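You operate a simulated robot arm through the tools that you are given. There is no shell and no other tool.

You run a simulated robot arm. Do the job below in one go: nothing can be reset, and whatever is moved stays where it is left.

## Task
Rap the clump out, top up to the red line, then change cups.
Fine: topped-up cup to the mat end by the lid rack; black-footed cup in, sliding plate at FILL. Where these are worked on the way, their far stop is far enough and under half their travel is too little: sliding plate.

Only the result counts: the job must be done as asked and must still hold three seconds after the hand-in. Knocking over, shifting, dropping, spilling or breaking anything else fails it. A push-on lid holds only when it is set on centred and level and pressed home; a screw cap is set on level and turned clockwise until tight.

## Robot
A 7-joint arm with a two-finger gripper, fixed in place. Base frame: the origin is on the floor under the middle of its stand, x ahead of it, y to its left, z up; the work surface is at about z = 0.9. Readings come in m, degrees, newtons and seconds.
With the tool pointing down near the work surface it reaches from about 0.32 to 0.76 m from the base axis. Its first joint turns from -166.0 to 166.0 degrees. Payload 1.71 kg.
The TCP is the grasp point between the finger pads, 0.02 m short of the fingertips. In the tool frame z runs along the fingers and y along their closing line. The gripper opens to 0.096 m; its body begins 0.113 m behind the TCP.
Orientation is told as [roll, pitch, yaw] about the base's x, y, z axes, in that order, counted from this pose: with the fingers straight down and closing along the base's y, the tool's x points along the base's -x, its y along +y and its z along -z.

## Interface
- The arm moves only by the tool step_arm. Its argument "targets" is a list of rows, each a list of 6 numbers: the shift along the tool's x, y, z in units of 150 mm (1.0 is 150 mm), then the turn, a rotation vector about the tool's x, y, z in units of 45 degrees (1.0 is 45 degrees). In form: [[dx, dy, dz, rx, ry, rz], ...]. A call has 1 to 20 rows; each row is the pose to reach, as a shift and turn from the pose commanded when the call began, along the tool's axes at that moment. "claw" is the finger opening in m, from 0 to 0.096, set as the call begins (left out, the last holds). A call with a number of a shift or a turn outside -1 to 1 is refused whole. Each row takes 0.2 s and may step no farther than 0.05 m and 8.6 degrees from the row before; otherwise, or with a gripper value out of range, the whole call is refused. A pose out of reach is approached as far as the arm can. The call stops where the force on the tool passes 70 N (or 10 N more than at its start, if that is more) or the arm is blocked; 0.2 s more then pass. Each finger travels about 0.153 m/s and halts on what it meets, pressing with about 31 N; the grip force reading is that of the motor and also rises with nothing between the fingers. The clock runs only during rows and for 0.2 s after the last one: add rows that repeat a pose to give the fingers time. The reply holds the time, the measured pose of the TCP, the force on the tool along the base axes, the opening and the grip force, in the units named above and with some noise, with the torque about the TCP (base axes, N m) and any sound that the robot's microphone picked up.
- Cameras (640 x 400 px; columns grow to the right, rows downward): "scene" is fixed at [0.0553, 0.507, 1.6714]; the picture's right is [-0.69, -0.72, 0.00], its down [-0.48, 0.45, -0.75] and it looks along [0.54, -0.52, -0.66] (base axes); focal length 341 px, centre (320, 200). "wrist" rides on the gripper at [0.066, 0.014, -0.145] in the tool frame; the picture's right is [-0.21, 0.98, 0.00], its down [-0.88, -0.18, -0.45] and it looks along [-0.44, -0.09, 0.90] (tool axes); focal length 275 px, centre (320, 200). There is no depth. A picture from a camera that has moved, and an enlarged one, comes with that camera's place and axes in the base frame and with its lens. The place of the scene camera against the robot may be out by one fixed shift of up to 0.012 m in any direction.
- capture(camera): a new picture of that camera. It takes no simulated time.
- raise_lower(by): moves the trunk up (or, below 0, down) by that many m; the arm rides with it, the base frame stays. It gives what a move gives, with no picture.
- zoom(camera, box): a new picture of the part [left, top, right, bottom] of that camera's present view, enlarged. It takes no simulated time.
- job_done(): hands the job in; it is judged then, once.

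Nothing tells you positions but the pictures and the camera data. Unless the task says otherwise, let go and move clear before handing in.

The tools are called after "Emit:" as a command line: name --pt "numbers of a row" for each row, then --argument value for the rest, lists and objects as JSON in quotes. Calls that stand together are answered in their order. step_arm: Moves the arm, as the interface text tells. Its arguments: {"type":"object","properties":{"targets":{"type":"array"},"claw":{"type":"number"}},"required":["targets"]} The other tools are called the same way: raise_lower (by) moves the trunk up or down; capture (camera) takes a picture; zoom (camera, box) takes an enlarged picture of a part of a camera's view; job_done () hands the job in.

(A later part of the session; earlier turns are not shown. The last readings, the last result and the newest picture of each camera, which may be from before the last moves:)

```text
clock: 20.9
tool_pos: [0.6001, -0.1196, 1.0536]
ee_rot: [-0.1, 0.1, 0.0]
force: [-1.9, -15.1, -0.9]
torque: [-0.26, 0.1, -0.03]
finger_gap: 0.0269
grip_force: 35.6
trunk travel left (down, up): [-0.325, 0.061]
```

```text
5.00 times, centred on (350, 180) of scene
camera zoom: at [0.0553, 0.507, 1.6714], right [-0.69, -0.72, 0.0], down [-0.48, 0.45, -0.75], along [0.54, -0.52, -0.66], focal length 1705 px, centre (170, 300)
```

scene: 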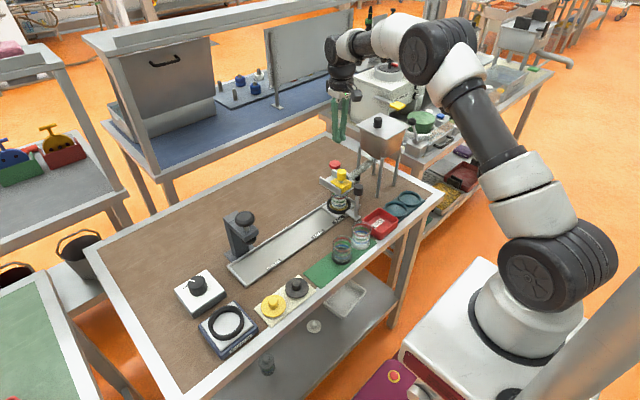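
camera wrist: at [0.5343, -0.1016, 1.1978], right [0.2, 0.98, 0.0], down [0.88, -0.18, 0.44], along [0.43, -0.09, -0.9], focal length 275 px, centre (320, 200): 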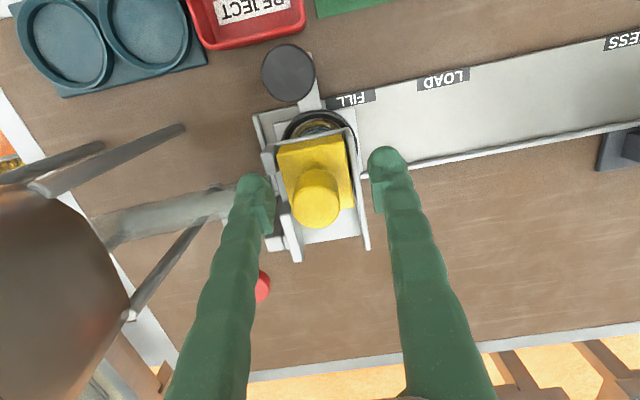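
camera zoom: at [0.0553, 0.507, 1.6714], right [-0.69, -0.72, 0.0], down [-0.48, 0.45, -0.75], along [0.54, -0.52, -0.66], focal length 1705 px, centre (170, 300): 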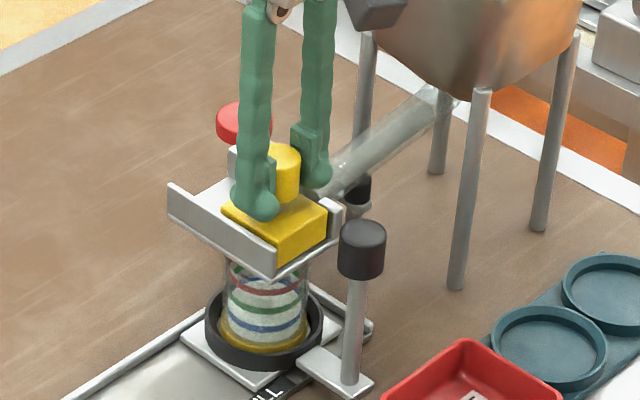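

I have the knob gripped (gap 27 mm). The powder is at about the blue line now and must rise to red. The clock only runs during moves, so I'll open the gate in small steps and look after each one.

Emit:
step_arm --pt "-0.1 -0.012 0 0 0 0" --claw 0.0

Emit:
zoom --camera "scene" --box '[325, 180, 365, 220]'

Emit:
zoom --camera "wrist" --box '[200, 80, 440, 280]'

```text
clock: 21.3
tool_pos: [0.6179, -0.1185, 1.0522]
ee_rot: [-0.1, -0.1, 0.0]
force: [0.8, -12.2, -1.2]
torque: [-0.28, -0.31, -0.04]
finger_gap: 0.027
grip_force: 35.2
trunk travel left (down, up): [-0.325, 0.061]
```

```text
10.00 times, centred on (345, 200) of scene
camera zoom: at [0.0553, 0.507, 1.6714], right [-0.69, -0.72, 0.0], down [-0.48, 0.45, -0.75], along [0.54, -0.52, -0.66], focal length 3410 px, centre (70, 200)
```

zoom: 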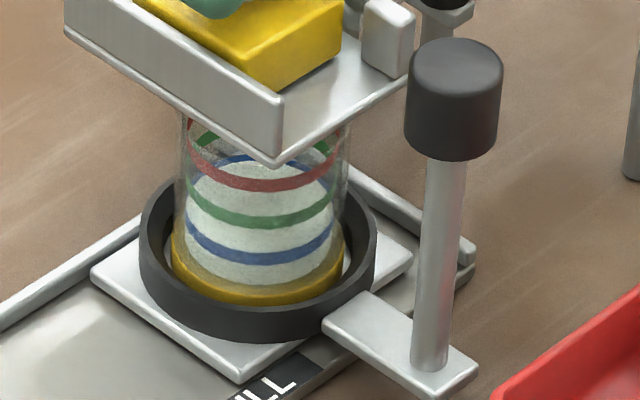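

```text
2.00 times, centred on (320, 180) of wrist
camera zoom: at [0.5531, -0.1051, 1.1976], right [0.2, 0.98, 0.0], down [0.88, -0.18, 0.45], along [0.44, -0.09, -0.9], focal length 551 px, centre (320, 240)
```

zoom: 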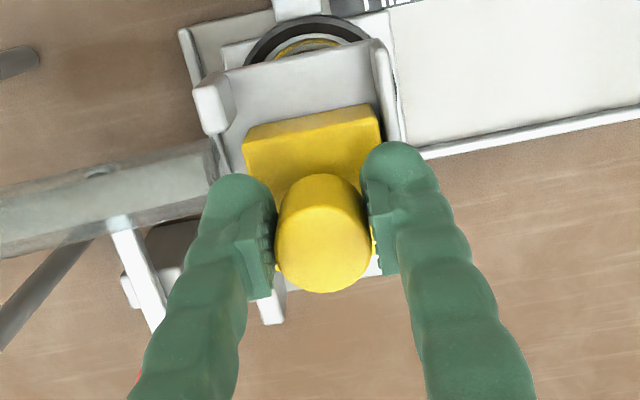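

Emit:
step_arm --pt "-0.1 0.0 0 0 0 0" --claw 0.0

Emit:
zoom --camera "scene" --box '[325, 180, 365, 220]'

Emit:
zoom --camera "wrist" --box '[200, 80, 440, 280]'

Emit:
zoom --camera "scene" --box '[310, 140, 390, 220]'

```text
clock: 21.7
tool_pos: [0.6333, -0.1191, 1.0525]
ee_rot: [0.0, 0.0, 0.1]
force: [1.6, -7.5, 1.5]
torque: [-0.16, 0.02, -0.01]
finger_gap: 0.0269
grip_force: 35.1
trunk travel left (down, up): [-0.325, 0.061]
```

```text
10.00 times, centred on (345, 200) of scene
camera zoom: at [0.0553, 0.507, 1.6714], right [-0.69, -0.72, 0.0], down [-0.48, 0.45, -0.75], along [0.54, -0.52, -0.66], focal length 3410 px, centre (70, 200)
```

zoom: 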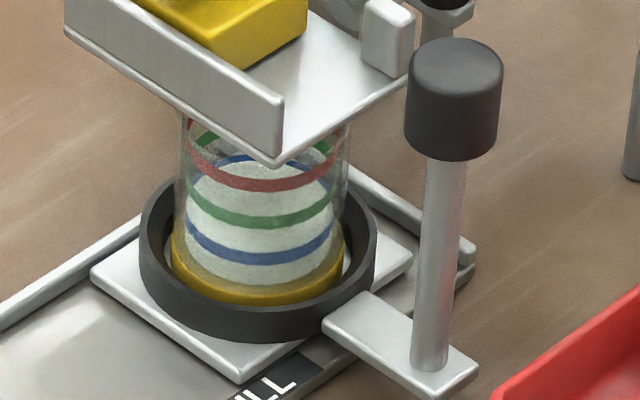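

```text
2.00 times, centred on (320, 180) of wrist
camera zoom: at [0.5682, -0.1052, 1.1977], right [0.2, 0.98, 0.0], down [0.88, -0.18, 0.44], along [0.44, -0.09, -0.9], focal length 551 px, centre (320, 240)
```

zoom: 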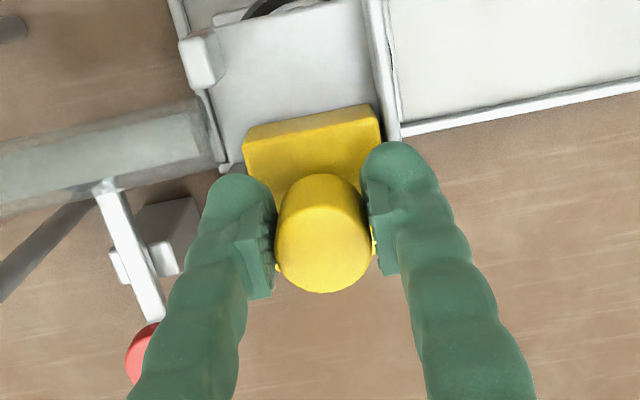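

```text
5.00 times, centred on (350, 180) of scene
camera zoom: at [0.0553, 0.507, 1.6714], right [-0.69, -0.72, 0.0], down [-0.48, 0.45, -0.75], along [0.54, -0.52, -0.66], focal length 1705 px, centre (170, 300)
```

zoom: 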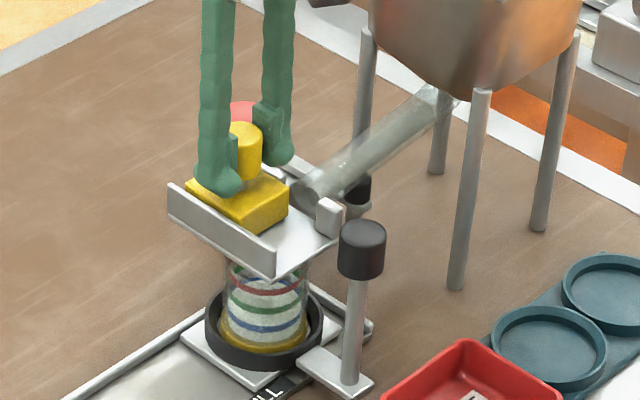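

Emit:
step_arm --pt "-0.08 0.0 0 0 0 0" --claw 0.0

Emit:
zoom --camera "scene" --box '[325, 180, 365, 220]'

Emit:
zoom --camera "scene" --box '[310, 140, 390, 220]'

Emit:
zoom --camera "wrist" --box '[200, 80, 440, 280]'

```text
clock: 22.1
tool_pos: [0.6399, -0.12, 1.0529]
ee_rot: [0.0, 0.2, 0.1]
force: [-11.0, -5.6, 5.1]
torque: [-0.19, 0.59, -0.02]
finger_gap: 0.027
grip_force: 34.7
trunk travel left (down, up): [-0.325, 0.061]
```

```text
10.00 times, centred on (345, 200) of scene
camera zoom: at [0.0553, 0.507, 1.6714], right [-0.69, -0.72, 0.0], down [-0.48, 0.45, -0.75], along [0.54, -0.52, -0.66], focal length 3410 px, centre (70, 200)
```

zoom: 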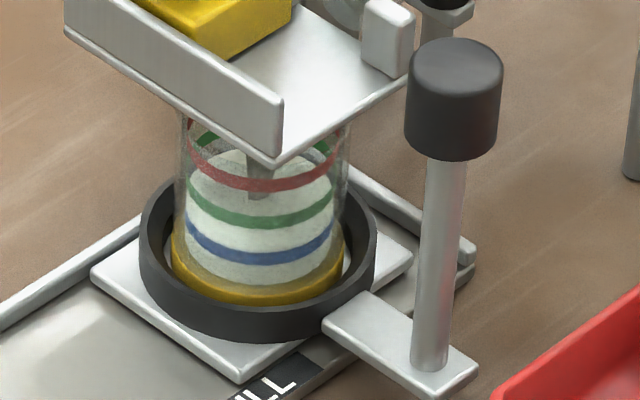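

```text
5.00 times, centred on (350, 180) of scene
camera zoom: at [0.0553, 0.507, 1.6714], right [-0.69, -0.72, 0.0], down [-0.48, 0.45, -0.75], along [0.54, -0.52, -0.66], focal length 1705 px, centre (170, 300)
```

zoom: 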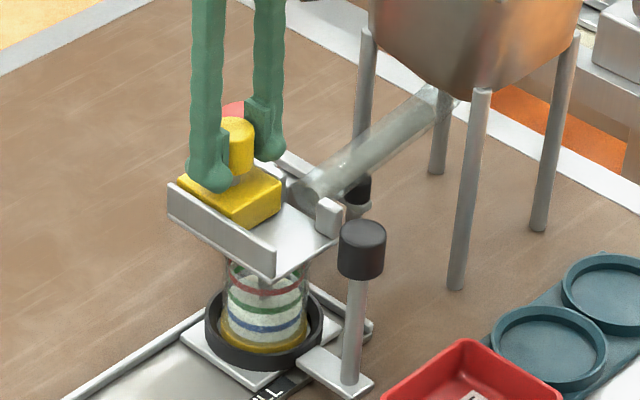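

```text
2.00 times, centred on (320, 180) of wrist
camera zoom: at [0.576, -0.1052, 1.1979], right [0.2, 0.98, 0.0], down [0.88, -0.18, 0.44], along [0.43, -0.09, -0.9], focal length 551 px, centre (320, 240)
```

zoom: 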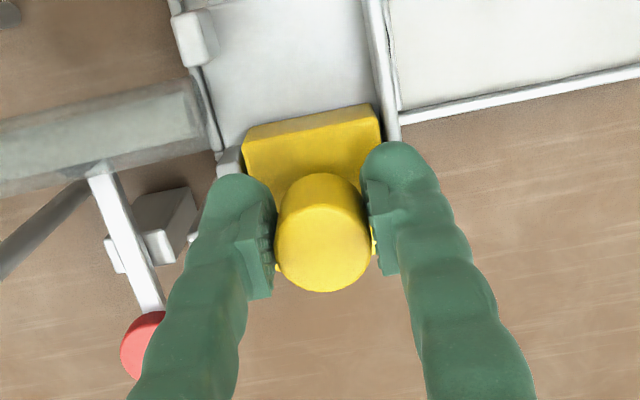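

Powder is now streaming into the cup with the gate at its far stop. I'll run time forward in small increments and watch the level.

Emit:
step_arm --pt "0.015 0.0 0 0 0 0" --claw 0.0

Emit:
zoom --camera "scene" --box '[325, 180, 365, 220]'

```text
clock: 22.5
tool_pos: [0.6395, -0.12, 1.0522]
ee_rot: [0.1, 0.0, 0.2]
force: [-5.4, -4.2, 4.2]
torque: [-0.08, 0.84, -0.07]
finger_gap: 0.0265
grip_force: 35.3
trunk travel left (down, up): [-0.325, 0.061]
```

```text
10.00 times, centred on (345, 200) of scene
camera zoom: at [0.0553, 0.507, 1.6714], right [-0.69, -0.72, 0.0], down [-0.48, 0.45, -0.75], along [0.54, -0.52, -0.66], focal length 3410 px, centre (70, 200)
```

zoom: 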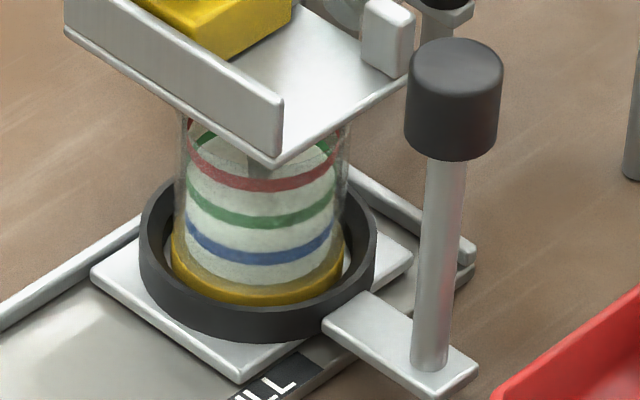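

Emit:
zoom --camera "scene" --box '[339, 188, 363, 208]'

```text
16.00 times, centred on (351, 198) of scene
camera zoom: at [0.0553, 0.507, 1.6714], right [-0.69, -0.72, 0.0], down [-0.48, 0.45, -0.75], along [0.54, -0.52, -0.66], focal length 5457 px, centre (-176, 232)
```

zoom: 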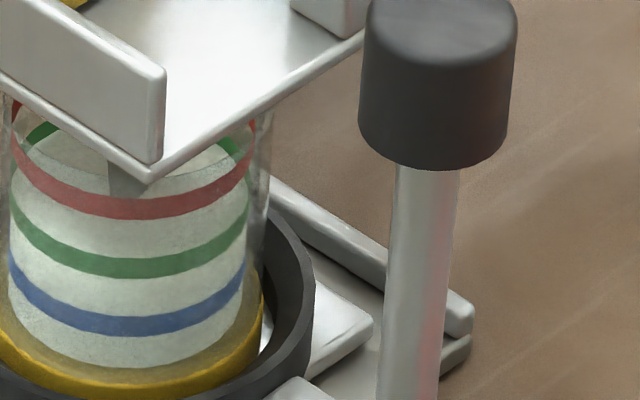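

Emit:
zoom --camera "scene" --box '[332, 188, 350, 204]'

```text
16.00 times, centred on (341, 196) of scene
camera zoom: at [0.0553, 0.507, 1.6714], right [-0.69, -0.72, 0.0], down [-0.48, 0.45, -0.75], along [0.54, -0.52, -0.66], focal length 5457 px, centre (-16, 264)
```

zoom: 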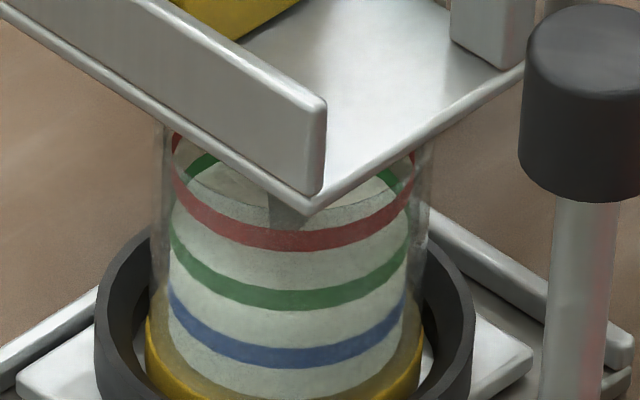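

The level is now just under the green line, so the rate is about 0.6 of a line spacing per 0.4 s. I'll take one more short interval.

Emit:
step_arm --pt "0.0 0.0 0 0 0 0" --claw 0.0

Emit:
zoom --camera "scene" --box '[332, 188, 350, 204]'

```text
clock: 22.9
tool_pos: [0.64, -0.1205, 1.0519]
ee_rot: [0.1, 0.0, 0.0]
force: [-6.6, -2.3, 0.7]
torque: [0.0, -0.05, 0.0]
finger_gap: 0.0269
grip_force: 35.0
trunk travel left (down, up): [-0.325, 0.061]
```

```text
16.00 times, centred on (341, 196) of scene
camera zoom: at [0.0553, 0.507, 1.6714], right [-0.69, -0.72, 0.0], down [-0.48, 0.45, -0.75], along [0.54, -0.52, -0.66], focal length 5457 px, centre (-16, 264)
```

zoom: 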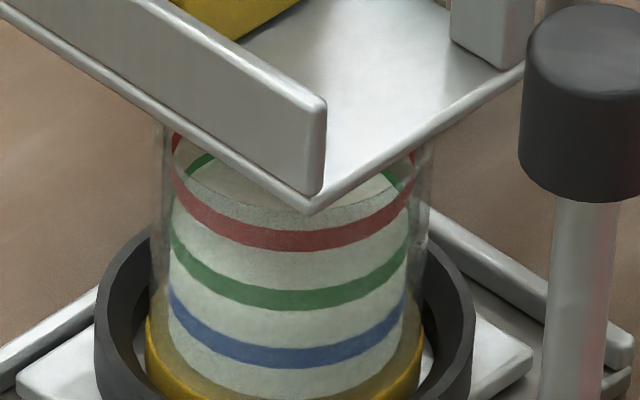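

Emit:
zoom --camera "scene" --box '[330, 187, 340, 195]'

Emit:
zoom --camera "scene" --box '[342, 187, 352, 197]'

```text
16.00 times, centred on (335, 191) of scene
camera zoom: at [0.0553, 0.507, 1.6714], right [-0.69, -0.72, 0.0], down [-0.48, 0.45, -0.75], along [0.54, -0.52, -0.66], focal length 5457 px, centre (80, 344)
```

zoom: 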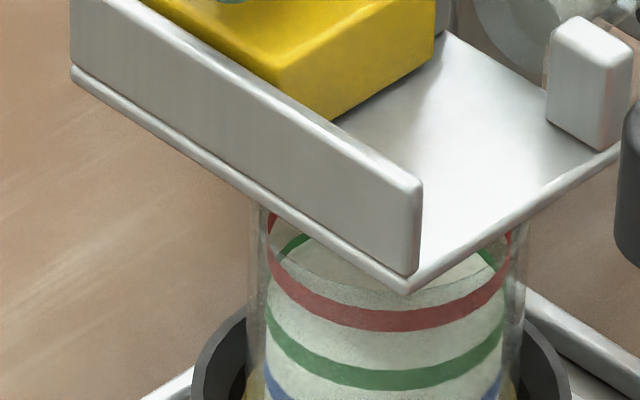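

```text
16.00 times, centred on (347, 192) of scene
camera zoom: at [0.0553, 0.507, 1.6714], right [-0.69, -0.72, 0.0], down [-0.48, 0.45, -0.75], along [0.54, -0.52, -0.66], focal length 5457 px, centre (-112, 328)
```

zoom: 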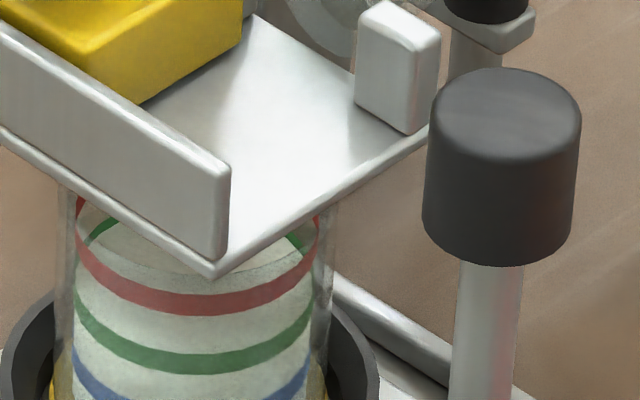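

Emit:
zoom --camera "scene" --box '[340, 140, 410, 200]'

Emit:
capture --camera "wrist"

```text
6.67 times, centred on (375, 170) of scene
camera zoom: at [0.0553, 0.507, 1.6714], right [-0.69, -0.72, 0.0], down [-0.48, 0.45, -0.75], along [0.54, -0.52, -0.66], focal length 2274 px, centre (-47, 400)
```

zoom: 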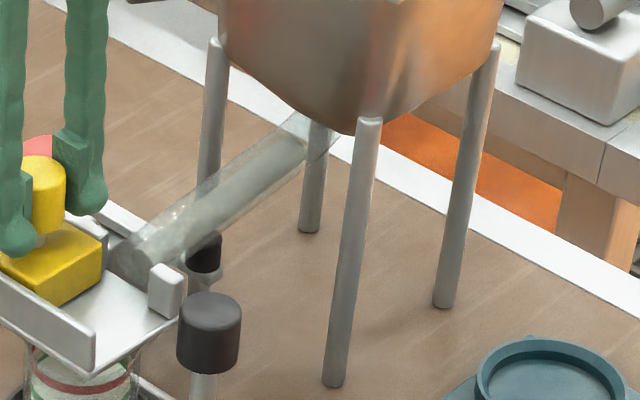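

```text
taken
camera wrist: at [0.5754, -0.1051, 1.1976], right [0.2, 0.98, 0.0], down [0.88, -0.18, 0.44], along [0.43, -0.09, -0.9], focal length 275 px, centre (320, 200)
```

wrist: 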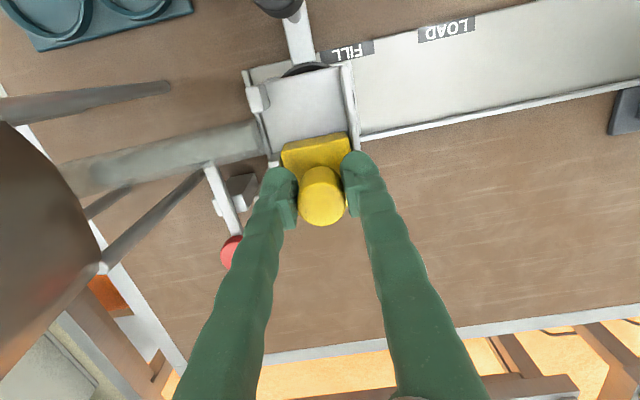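

Emit:
step_arm --pt "0.0 0.0 0 0 0 0" --claw 0.0

Emit:
zoom --camera "scene" --box '[332, 188, 350, 204]'

```text
clock: 23.3
tool_pos: [0.6402, -0.1203, 1.0523]
ee_rot: [0.0, -0.1, 0.1]
force: [-5.3, -2.4, 0.9]
torque: [0.0, -0.13, 0.01]
finger_gap: 0.0268
grip_force: 35.0
trunk travel left (down, up): [-0.325, 0.061]
```

```text
16.00 times, centred on (341, 196) of scene
camera zoom: at [0.0553, 0.507, 1.6714], right [-0.69, -0.72, 0.0], down [-0.48, 0.45, -0.75], along [0.54, -0.52, -0.66], focal length 5457 px, centre (-16, 264)
```

zoom: 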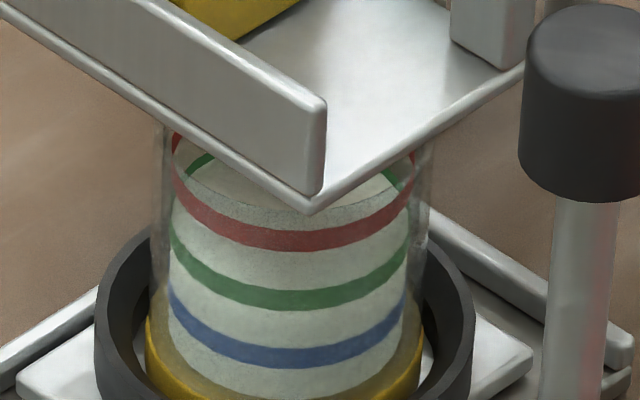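

Nothing changed over the last interval, so the flow seems to have stopped. I'll inspect the tube closely for a new blockage.

Emit:
zoom --camera "wrist" --box '[60, 80, 300, 220]'

Emit:
zoom --camera "scene" --box '[345, 155, 385, 185]'

Emit:
zoom --camera "scene" --box '[325, 180, 365, 220]'

```text
2.67 times, centred on (180, 150) of wrist
camera zoom: at [0.5755, -0.105, 1.1976], right [0.2, 0.98, 0.0], down [0.88, -0.18, 0.44], along [0.43, -0.09, -0.9], focal length 734 px, centre (693, 333)
```

zoom: 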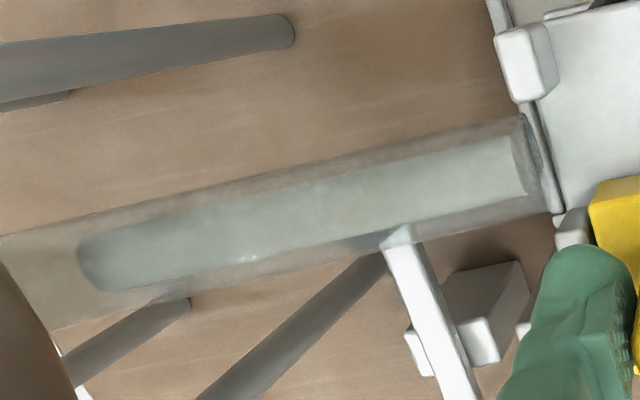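

```text
13.33 times, centred on (365, 170) of scene
camera zoom: at [0.0553, 0.507, 1.6714], right [-0.69, -0.72, 0.0], down [-0.48, 0.45, -0.75], along [0.54, -0.52, -0.66], focal length 4547 px, centre (-280, 600)
```

zoom: 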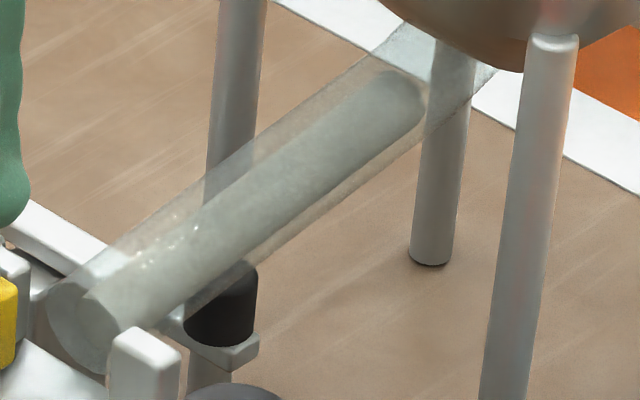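

```text
10.00 times, centred on (345, 200) of scene
camera zoom: at [0.0553, 0.507, 1.6714], right [-0.69, -0.72, 0.0], down [-0.48, 0.45, -0.75], along [0.54, -0.52, -0.66], focal length 3410 px, centre (70, 200)
```

zoom: 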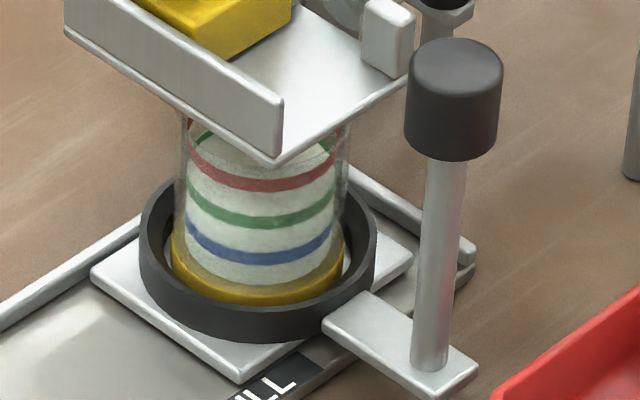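

The tube is clear, but the flow stopped near the green line, which looks like one metered dose per stroke. I'll close the gate fully and check the level.

Emit:
step_arm --pt "0.133 0.0 0 0 0 0" --pt "0.267 0.0 0 0 0 0" --claw 0.0

Emit:
zoom --camera "scene" --box '[332, 188, 350, 204]'

Emit:
zoom --camera "scene" --box '[310, 140, 390, 220]'

```text
clock: 23.9
tool_pos: [0.6005, -0.1197, 1.0518]
ee_rot: [-0.1, 0.1, 0.0]
force: [-0.6, 0.8, 3.7]
torque: [0.1, 0.58, -0.07]
finger_gap: 0.0266
grip_force: 35.1
trunk travel left (down, up): [-0.325, 0.061]
```

```text
16.00 times, centred on (341, 196) of scene
camera zoom: at [0.0553, 0.507, 1.6714], right [-0.69, -0.72, 0.0], down [-0.48, 0.45, -0.75], along [0.54, -0.52, -0.66], focal length 5457 px, centre (-16, 264)
```

zoom: 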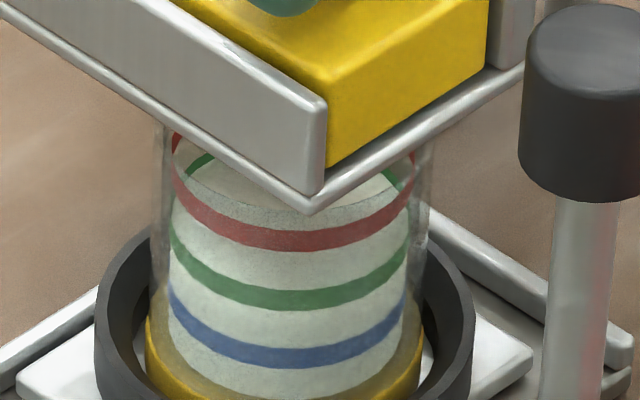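

```text
5.00 times, centred on (350, 180) of scene
camera zoom: at [0.0553, 0.507, 1.6714], right [-0.69, -0.72, 0.0], down [-0.48, 0.45, -0.75], along [0.54, -0.52, -0.66], focal length 1705 px, centre (170, 300)
```

zoom: 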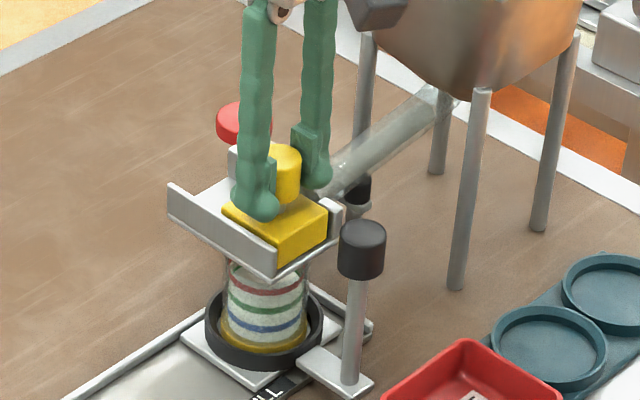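

The gate is closed again. This angle doesn't let me judge the level well, so I'll release the knob and go for a low side view of the cup.

Emit:
step_arm --pt "0 0 0 0 0 0" --pt "0 0 0 0 0 0" --pt "0 0 -0.25 0 0 0" --pt "0 0 -0.5 0 0 0" --pt "0.2 0.1 -0.65 0 0 0" --pt "0.3 0.35 -0.8 0 0 0" --pt "0.4 0.6 -0.9 0 0 0" --pt "0.5 0.85 -0.9 0 0 0" --claw 0.06

Emit:
zoom --camera "scene" --box '[310, 140, 390, 220]'

```text
clock: 25.7
tool_pos: [0.5236, 0.0092, 1.1862]
ee_rot: [-0.2, 0.0, 0.2]
force: [0.2, 0.7, 0.1]
torque: [-0.04, -0.02, 0.01]
finger_gap: 0.0598
grip_force: 0.0
trunk travel left (down, up): [-0.325, 0.061]
```

```text
5.00 times, centred on (350, 180) of scene
camera zoom: at [0.0553, 0.507, 1.6714], right [-0.69, -0.72, 0.0], down [-0.48, 0.45, -0.75], along [0.54, -0.52, -0.66], focal length 1705 px, centre (170, 300)
```

zoom: 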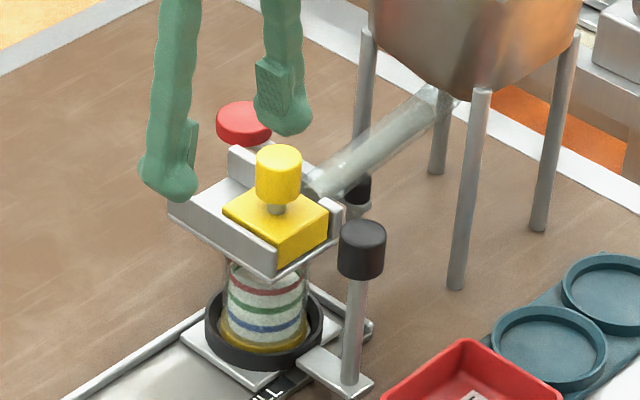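

Emit:
step_arm --pt "0 0 0 0 0 0.163" --pt "0 0 0 0 0 0.327" --pt "0 0 0 0 0 0.49" --pt "0 0 0 0 0 0.653" --pt "0 0 0 0 0 0.817" --pt "0 0 0 0 0 0.98" --claw 0.096

Emit:
step_arm --pt "0 0 0.2 0 -0.178 0" --pt "0 0 0.4 0 -0.356 0" --pt "0 0 0.6 0 -0.533 0" --pt "0 0 0.8 0 -0.711 0" --pt "0 0 0.95 0 -0.889 0" --pt "0 0 0.95 0 -0.889 0"

Emit:
capture --camera "wrist"

```text
clock: 27.1
tool_pos: [0.5255, 0.0088, 1.1854]
ee_rot: [-0.1, 0.0, -44.1]
force: [0.2, -0.1, -0.6]
torque: [0.01, -0.01, 0.0]
finger_gap: 0.096
grip_force: 0.0
trunk travel left (down, up): [-0.325, 0.061]
```

```text
clock: 28.5
tool_pos: [0.5278, 0.0066, 1.0447]
ee_rot: [0.0, -39.9, -44.1]
force: [-0.3, 0.0, -0.3]
torque: [0.03, 0.0, 0.03]
finger_gap: 0.0957
grip_force: 0.0
trunk travel left (down, up): [-0.325, 0.061]
```

```text
taken
camera wrist: at [0.435, 0.1175, 1.1139], right [0.79, 0.59, 0.13], down [0.15, -0.4, 0.9], along [0.59, -0.7, -0.41], focal length 275 px, centre (320, 200)
```

wrist: 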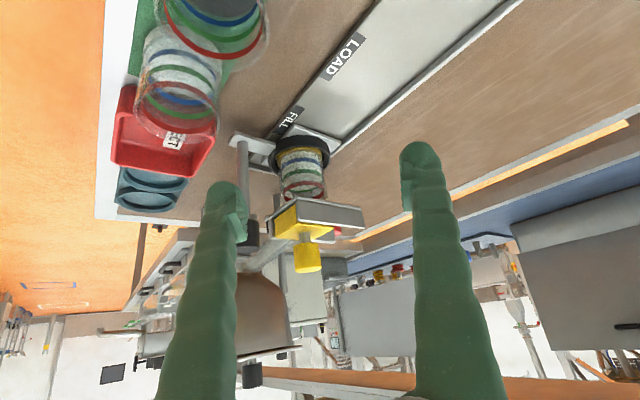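

Emit:
zoom --camera "wrist" --box '[260, 120, 350, 220]'

Emit:
zoom --camera "wrist" --box '[280, 140, 330, 210]'

Emit:
zoom --camera "wrist" --box '[120, 0, 280, 180]'

```text
4.00 times, centred on (305, 170) of wrist
camera zoom: at [0.435, 0.1175, 1.1139], right [0.79, 0.59, 0.13], down [0.15, -0.4, 0.9], along [0.59, -0.7, -0.41], focal length 1101 px, centre (380, 320)
```

zoom: 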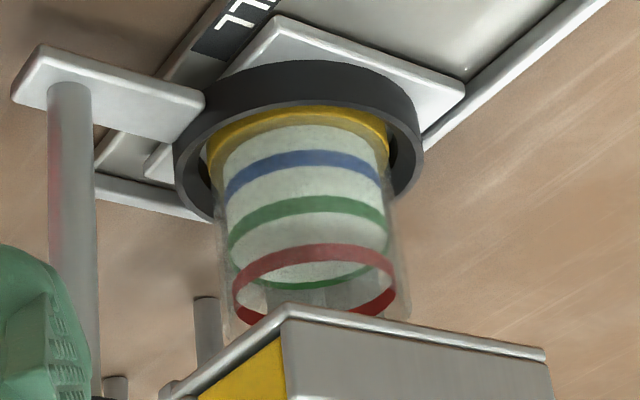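

```text
5.71 times, centred on (305, 175) of wrist
camera zoom: at [0.435, 0.1175, 1.1139], right [0.79, 0.59, 0.13], down [0.15, -0.4, 0.9], along [0.59, -0.7, -0.41], focal length 1573 px, centre (406, 343)
```

zoom: 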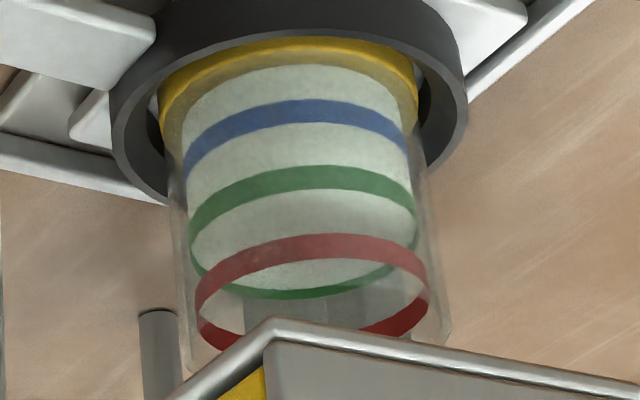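

```text
2.22 times, centred on (200, 90) of wrist
camera zoom: at [0.435, 0.1175, 1.1139], right [0.79, 0.59, 0.13], down [0.15, -0.4, 0.9], along [0.59, -0.7, -0.41], focal length 612 px, centre (587, 444)
```

zoom: 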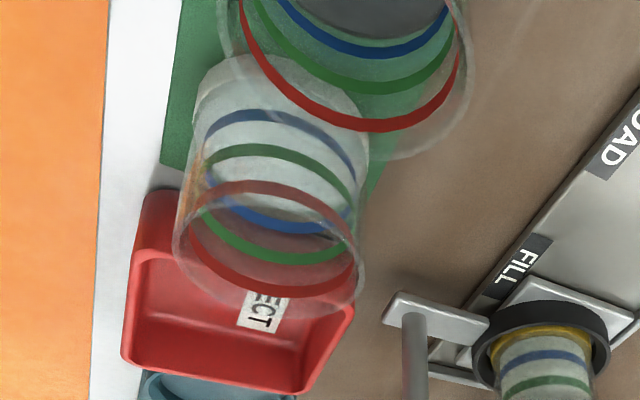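

This low view is clear: the powder sits at the green line, so one stroke raised it exactly one line from blue. Another stroke should bring it to red, so I'll go back to the knob.

Emit:
step_arm --pt "-0.12 0 -0.143 0 0.178 0" --pt "-0.24 0 -0.286 0 0.356 0" --pt "-0.36 0 -0.429 0 0.533 0" --pt "-0.48 0 -0.572 0 0.711 0" --pt "-0.6 0 -0.715 0 0.889 0" --pt "-0.6 0 -0.715 0 0.889 0" --claw 0.06

Emit:
step_arm --pt "-0.159 -0.044 0.067 0 0 -0.163" --pt "-0.318 -0.089 0.133 0 0 -0.327" --pt "-0.476 -0.133 0.2 0 0 -0.49" --pt "-0.635 -0.177 0.267 0 0 -0.653" --pt "-0.794 -0.222 0.333 0 0 -0.817" --pt "-0.953 -0.266 0.4 0 0 -0.98" --pt "-0.953 -0.266 0.4 0 0 -0.98"

Emit:
capture --camera "wrist"

```text
clock: 29.9
tool_pos: [0.5255, 0.0083, 1.1849]
ee_rot: [0.0, 0.1, -44.0]
force: [-0.3, -0.4, -0.1]
torque: [-0.01, 0.0, 0.03]
finger_gap: 0.0601
grip_force: 0.1
trunk travel left (down, up): [-0.325, 0.061]
```

```text
clock: 31.5
tool_pos: [0.6007, -0.1205, 1.1236]
ee_rot: [-0.1, 0.1, 0.2]
force: [0.7, 0.1, 0.0]
torque: [-0.02, 0.0, -0.01]
finger_gap: 0.0597
grip_force: 0.1
trunk travel left (down, up): [-0.325, 0.061]
```

```text
taken
camera wrist: at [0.5352, -0.1052, 1.2695], right [0.2, 0.98, 0.0], down [0.88, -0.18, 0.44], along [0.43, -0.09, -0.9], focal length 275 px, centre (320, 200)
```

wrist: 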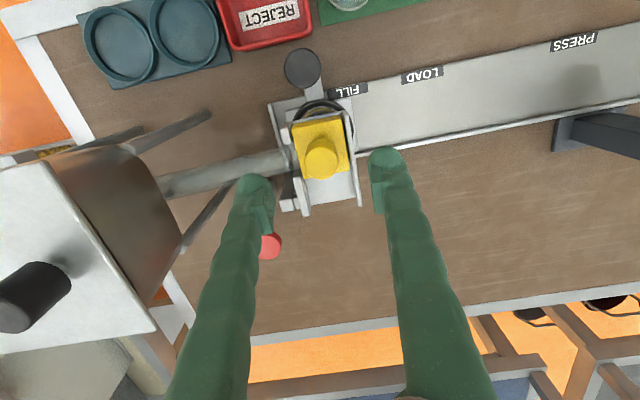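

Emit:
step_arm --pt "0 0.005 0.16 0 0 0" --pt "0 0.005 0.32 0 0 0" --pt "0 0.005 0.475 0 0 0" --pt "0 0.005 0.475 0 0 0" --claw 0.06

Emit:
step_arm --pt "0 0 0 0 0 0" --pt "0 0 0 0 0 0" --pt "0 0 0 0 0 0" --claw 0.0

Emit:
zoom --camera "scene" --box '[310, 140, 390, 220]'

Emit:
zoom --camera "scene" --box '[332, 188, 350, 204]'

```text
clock: 32.5
tool_pos: [0.599, -0.1194, 1.0532]
ee_rot: [-0.1, 0.0, 0.2]
force: [-0.7, 0.7, 0.0]
torque: [0.01, 0.0, 0.02]
finger_gap: 0.0599
grip_force: 0.0
trunk travel left (down, up): [-0.325, 0.061]
```

```text
clock: 33.3
tool_pos: [0.5998, -0.1196, 1.0524]
ee_rot: [-0.2, 0.1, 0.1]
force: [0.3, 0.8, -3.4]
torque: [0.01, -0.16, -0.01]
finger_gap: 0.0268
grip_force: 34.9
trunk travel left (down, up): [-0.325, 0.061]
```

```text
5.00 times, centred on (350, 180) of scene
camera zoom: at [0.0553, 0.507, 1.6714], right [-0.69, -0.72, 0.0], down [-0.48, 0.45, -0.75], along [0.54, -0.52, -0.66], focal length 1705 px, centre (170, 300)
```

zoom: 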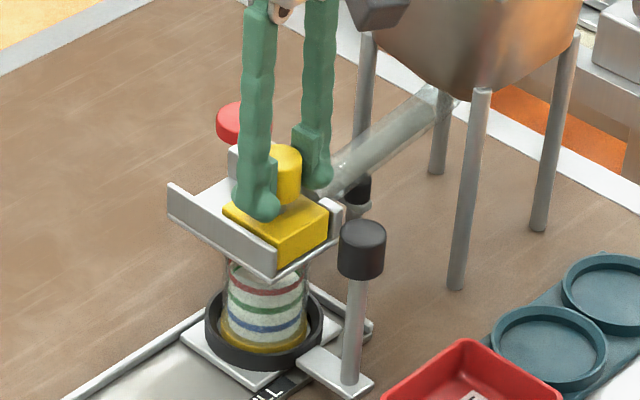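

```text
16.00 times, centred on (341, 196) of scene
camera zoom: at [0.0553, 0.507, 1.6714], right [-0.69, -0.72, 0.0], down [-0.48, 0.45, -0.75], along [0.54, -0.52, -0.66], focal length 5457 px, centre (-16, 264)
```

zoom: 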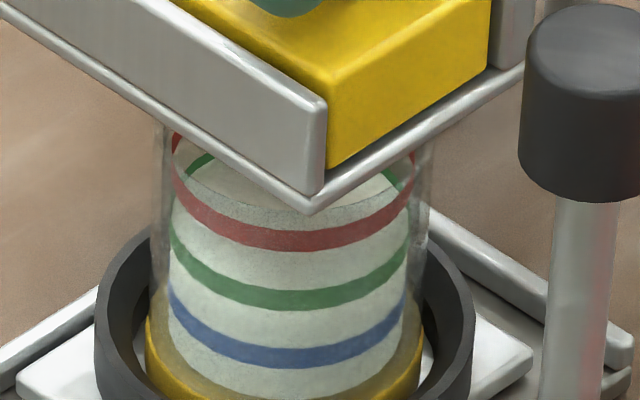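

I have the knob again. I'll open to the far stop and watch each interval.

Emit:
step_arm --pt "-0.275 0 0 0 0 0" --claw 0.0

Emit:
zoom --camera "scene" --box '[332, 188, 350, 204]'

Emit:
zoom --camera "scene" --box '[310, 140, 390, 220]'

```text
clock: 33.7
tool_pos: [0.6408, -0.1194, 1.0526]
ee_rot: [-0.1, 0.1, 0.1]
force: [1.6, -0.4, -9.4]
torque: [-0.01, 0.96, -0.02]
finger_gap: 0.027
grip_force: 34.5
trunk travel left (down, up): [-0.325, 0.061]
```

```text
16.00 times, centred on (341, 196) of scene
camera zoom: at [0.0553, 0.507, 1.6714], right [-0.69, -0.72, 0.0], down [-0.48, 0.45, -0.75], along [0.54, -0.52, -0.66], focal length 5457 px, centre (-16, 264)
```

zoom: 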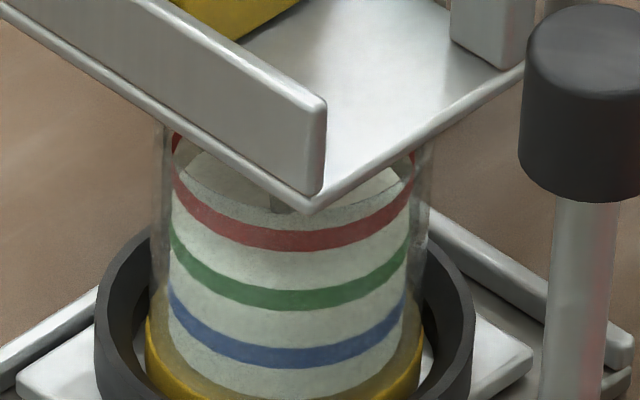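

```text
5.00 times, centred on (350, 180) of scene
camera zoom: at [0.0553, 0.507, 1.6714], right [-0.69, -0.72, 0.0], down [-0.48, 0.45, -0.75], along [0.54, -0.52, -0.66], focal length 1705 px, centre (170, 300)
```

zoom: 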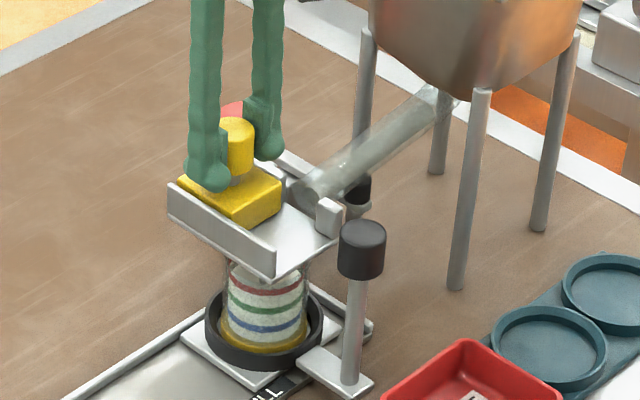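

Emit:
step_arm --pt "0 0 0 0 0 0" --claw 0.0

Emit:
zoom --camera "scene" --box '[332, 188, 350, 204]'

```text
clock: 34.1
tool_pos: [0.6413, -0.1204, 1.0512]
ee_rot: [0.0, 0.2, 0.1]
force: [-7.0, -0.5, -8.9]
torque: [-0.05, -0.05, -0.04]
finger_gap: 0.0269
grip_force: 34.9
trunk travel left (down, up): [-0.325, 0.061]
```

```text
16.00 times, centred on (341, 196) of scene
camera zoom: at [0.0553, 0.507, 1.6714], right [-0.69, -0.72, 0.0], down [-0.48, 0.45, -0.75], along [0.54, -0.52, -0.66], focal length 5457 px, centre (-16, 264)
```

zoom: 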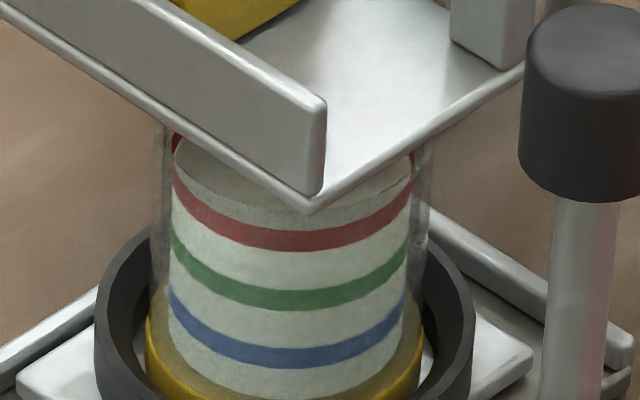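

Emit:
step_arm --pt "0 0 0 0 0 0" --claw 0.0

Emit:
zoom --camera "scene" --box '[332, 188, 350, 204]'

```text
clock: 34.5
tool_pos: [0.6408, -0.1203, 1.0523]
ee_rot: [0.0, 0.1, 0.1]
force: [-8.6, -0.1, -10.3]
torque: [0.02, 0.09, 0.02]
finger_gap: 0.0266
grip_force: 34.6
trunk travel left (down, up): [-0.325, 0.061]
```

```text
16.00 times, centred on (341, 196) of scene
camera zoom: at [0.0553, 0.507, 1.6714], right [-0.69, -0.72, 0.0], down [-0.48, 0.45, -0.75], along [0.54, -0.52, -0.66], focal length 5457 px, centre (-16, 264)
```

zoom: 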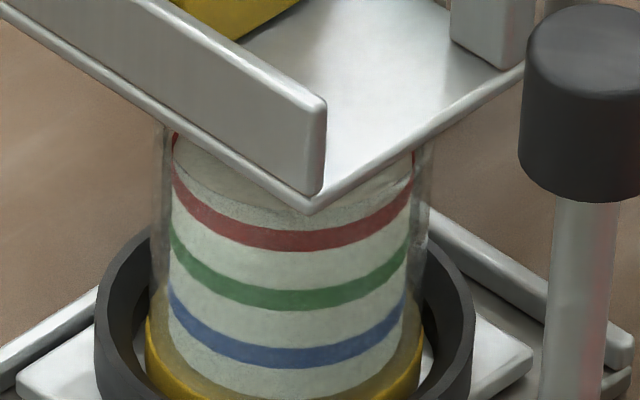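

The surface now meets the red ring. I'll close the gate, release, and verify from the low viewpoint.

Emit:
step_arm --pt "0.14 0 0 0 0 0" --pt "0.28 0 0 0 0 0" --pt "0.28 0 0 0 0 0" --claw 0.0

Emit:
step_arm --pt "0 0 0 0 0 0" --pt "0 0 0 0 0 0" --pt "0 0 -0.25 0 0 0" --pt "0 0 -0.5 0 0 0" --pt "0.2 0.1 -0.65 0 0 0" --pt "0.3 0.35 -0.8 0 0 0" --pt "0.4 0.6 -0.9 0 0 0" --pt "0.5 0.85 -0.9 0 0 0" --claw 0.06

Emit:
step_arm --pt "0 0 0 0 0 0.163" --pt "0 0 0 0 0 0.327" --pt "0 0 0 0 0 0.49" --pt "0 0 0 0 0 0.653" --pt "0 0 0 0 0 0.817" --pt "0 0 0 0 0 0.98" --claw 0.096

Emit:
step_arm --pt "0 0 0.2 0 -0.178 0" --pt "0 0 0.4 0 -0.356 0" --pt "0 0 0.6 0 -0.533 0" --pt "0 0 0.8 0 -0.711 0" --pt "0 0 0.95 0 -0.889 0" --pt "0 0 0.95 0 -0.889 0"

Emit:
zoom --camera "wrist" --box '[260, 120, 350, 220]'

Emit:
zoom --camera "wrist" --box '[280, 150, 330, 210]'

Emit:
zoom --camera "scene" --box '[310, 140, 390, 220]'

```text
clock: 35.3
tool_pos: [0.6022, -0.1195, 1.0518]
ee_rot: [-0.2, 0.0, 0.2]
force: [3.3, -0.9, -13.5]
torque: [0.01, -0.16, 0.0]
finger_gap: 0.0269
grip_force: 35.5
trunk travel left (down, up): [-0.325, 0.061]
```

```text
clock: 37.1
tool_pos: [0.5251, 0.0087, 1.1876]
ee_rot: [-0.1, 0.1, 0.2]
force: [-0.7, 0.5, 0.0]
torque: [0.0, 0.01, 0.0]
finger_gap: 0.0601
grip_force: 0.1
trunk travel left (down, up): [-0.325, 0.061]
```

```text
clock: 38.5
tool_pos: [0.5259, 0.0077, 1.1881]
ee_rot: [-0.1, 0.1, -44.1]
force: [-0.6, 0.4, 0.1]
torque: [0.02, 0.01, -0.04]
finger_gap: 0.0958
grip_force: 0.1
trunk travel left (down, up): [-0.325, 0.061]
```

```text
clock: 39.9
tool_pos: [0.5234, 0.0084, 1.0452]
ee_rot: [0.0, -40.0, -44.1]
force: [0.2, -0.2, 0.5]
torque: [0.03, -0.02, 0.03]
finger_gap: 0.0958
grip_force: 0.1
trunk travel left (down, up): [-0.325, 0.061]
```

```text
4.00 times, centred on (305, 170) of wrist
camera zoom: at [0.431, 0.1187, 1.1141], right [0.79, 0.59, 0.13], down [0.15, -0.4, 0.9], along [0.59, -0.7, -0.41], focal length 1101 px, centre (380, 320)
```

zoom: 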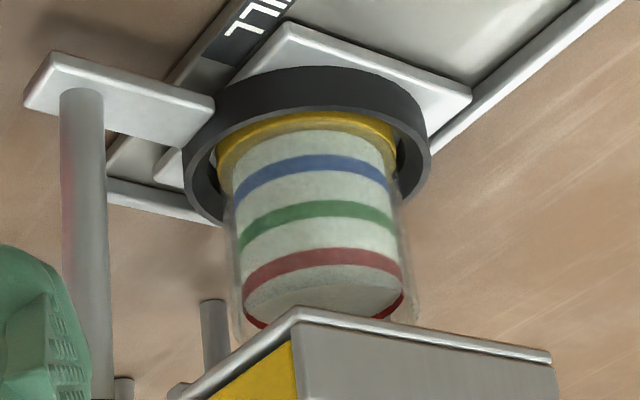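

```text
6.67 times, centred on (305, 180) of wrist
camera zoom: at [0.431, 0.1187, 1.1141], right [0.79, 0.59, 0.13], down [0.15, -0.4, 0.9], along [0.59, -0.7, -0.41], focal length 1835 px, centre (420, 333)
```

zoom: 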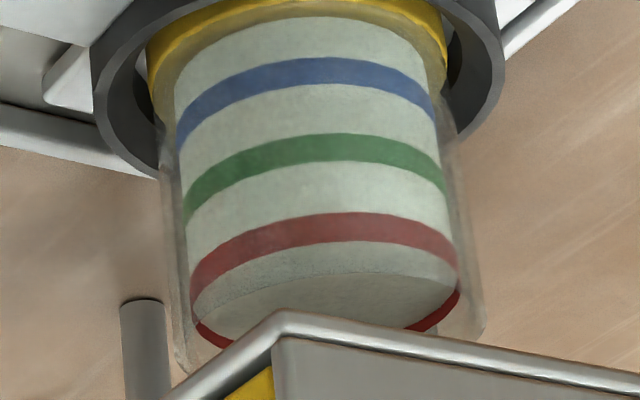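

```text
5.00 times, centred on (350, 180) of scene
camera zoom: at [0.0553, 0.507, 1.6714], right [-0.69, -0.72, 0.0], down [-0.48, 0.45, -0.75], along [0.54, -0.52, -0.66], focal length 1705 px, centre (170, 300)
```

zoom: 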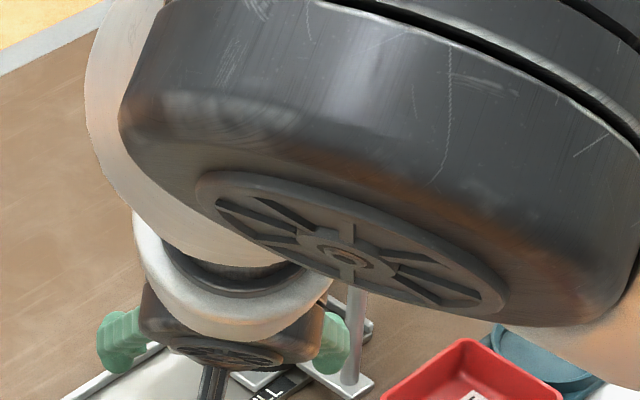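

The powder surface meets the red ring all round: the back arc is half covered, just as it was for green. So the top-up is done and the gate is closed. Next I'll return upright and look at the handle, mat and track.

Emit:
step_arm --pt "-0.12 0 -0.143 0 0.178 0" --pt "-0.24 0 -0.286 0 0.356 0" --pt "-0.36 0 -0.429 0 0.533 0" --pt "-0.48 0 -0.572 0 0.711 0" --pt "-0.6 0 -0.715 0 0.889 0" --pt "-0.6 0 -0.715 0 0.889 0" --claw 0.06

Emit:
step_arm --pt "0 0 0 0 0 -0.163" --pt "0 0 0 0 0 -0.327" --pt "0 0 0 0 0 -0.49" --pt "0 0 0 0 0 -0.653" --pt "0 0 0 0 0 -0.817" --pt "0 0 0 0 0 -0.98" --pt "0 0 0 0 0 -0.98"

Emit:
capture --camera "wrist"

Emit:
capture --camera "scene"

```text
clock: 41.3
tool_pos: [0.5239, 0.0104, 1.187]
ee_rot: [0.0, 0.2, -44.0]
force: [-0.5, 0.9, 0.0]
torque: [-0.03, -0.02, 0.03]
finger_gap: 0.0598
grip_force: 0.1
trunk travel left (down, up): [-0.325, 0.061]
```

```text
clock: 42.9
tool_pos: [0.5254, 0.008, 1.1866]
ee_rot: [0.0, 0.1, 0.2]
force: [0.5, -1.4, 1.0]
torque: [0.03, 0.02, -0.01]
finger_gap: 0.06
grip_force: 0.0
trunk travel left (down, up): [-0.325, 0.061]
```

```text
taken
camera wrist: at [0.4601, 0.0233, 1.3309], right [0.2, 0.98, 0.0], down [0.88, -0.18, 0.44], along [0.43, -0.09, -0.9], focal length 275 px, centre (320, 200)
```

wrist: 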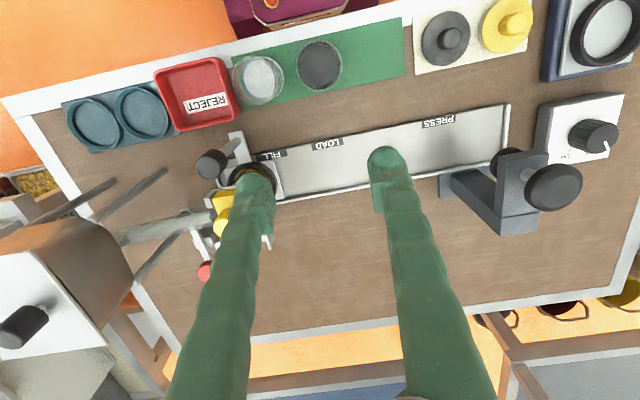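

```text
taken
```

scene: 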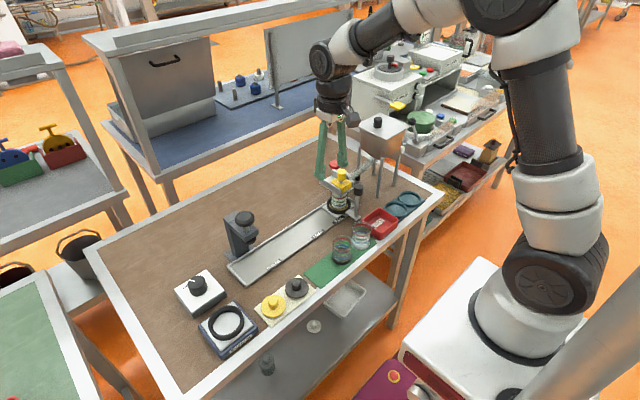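

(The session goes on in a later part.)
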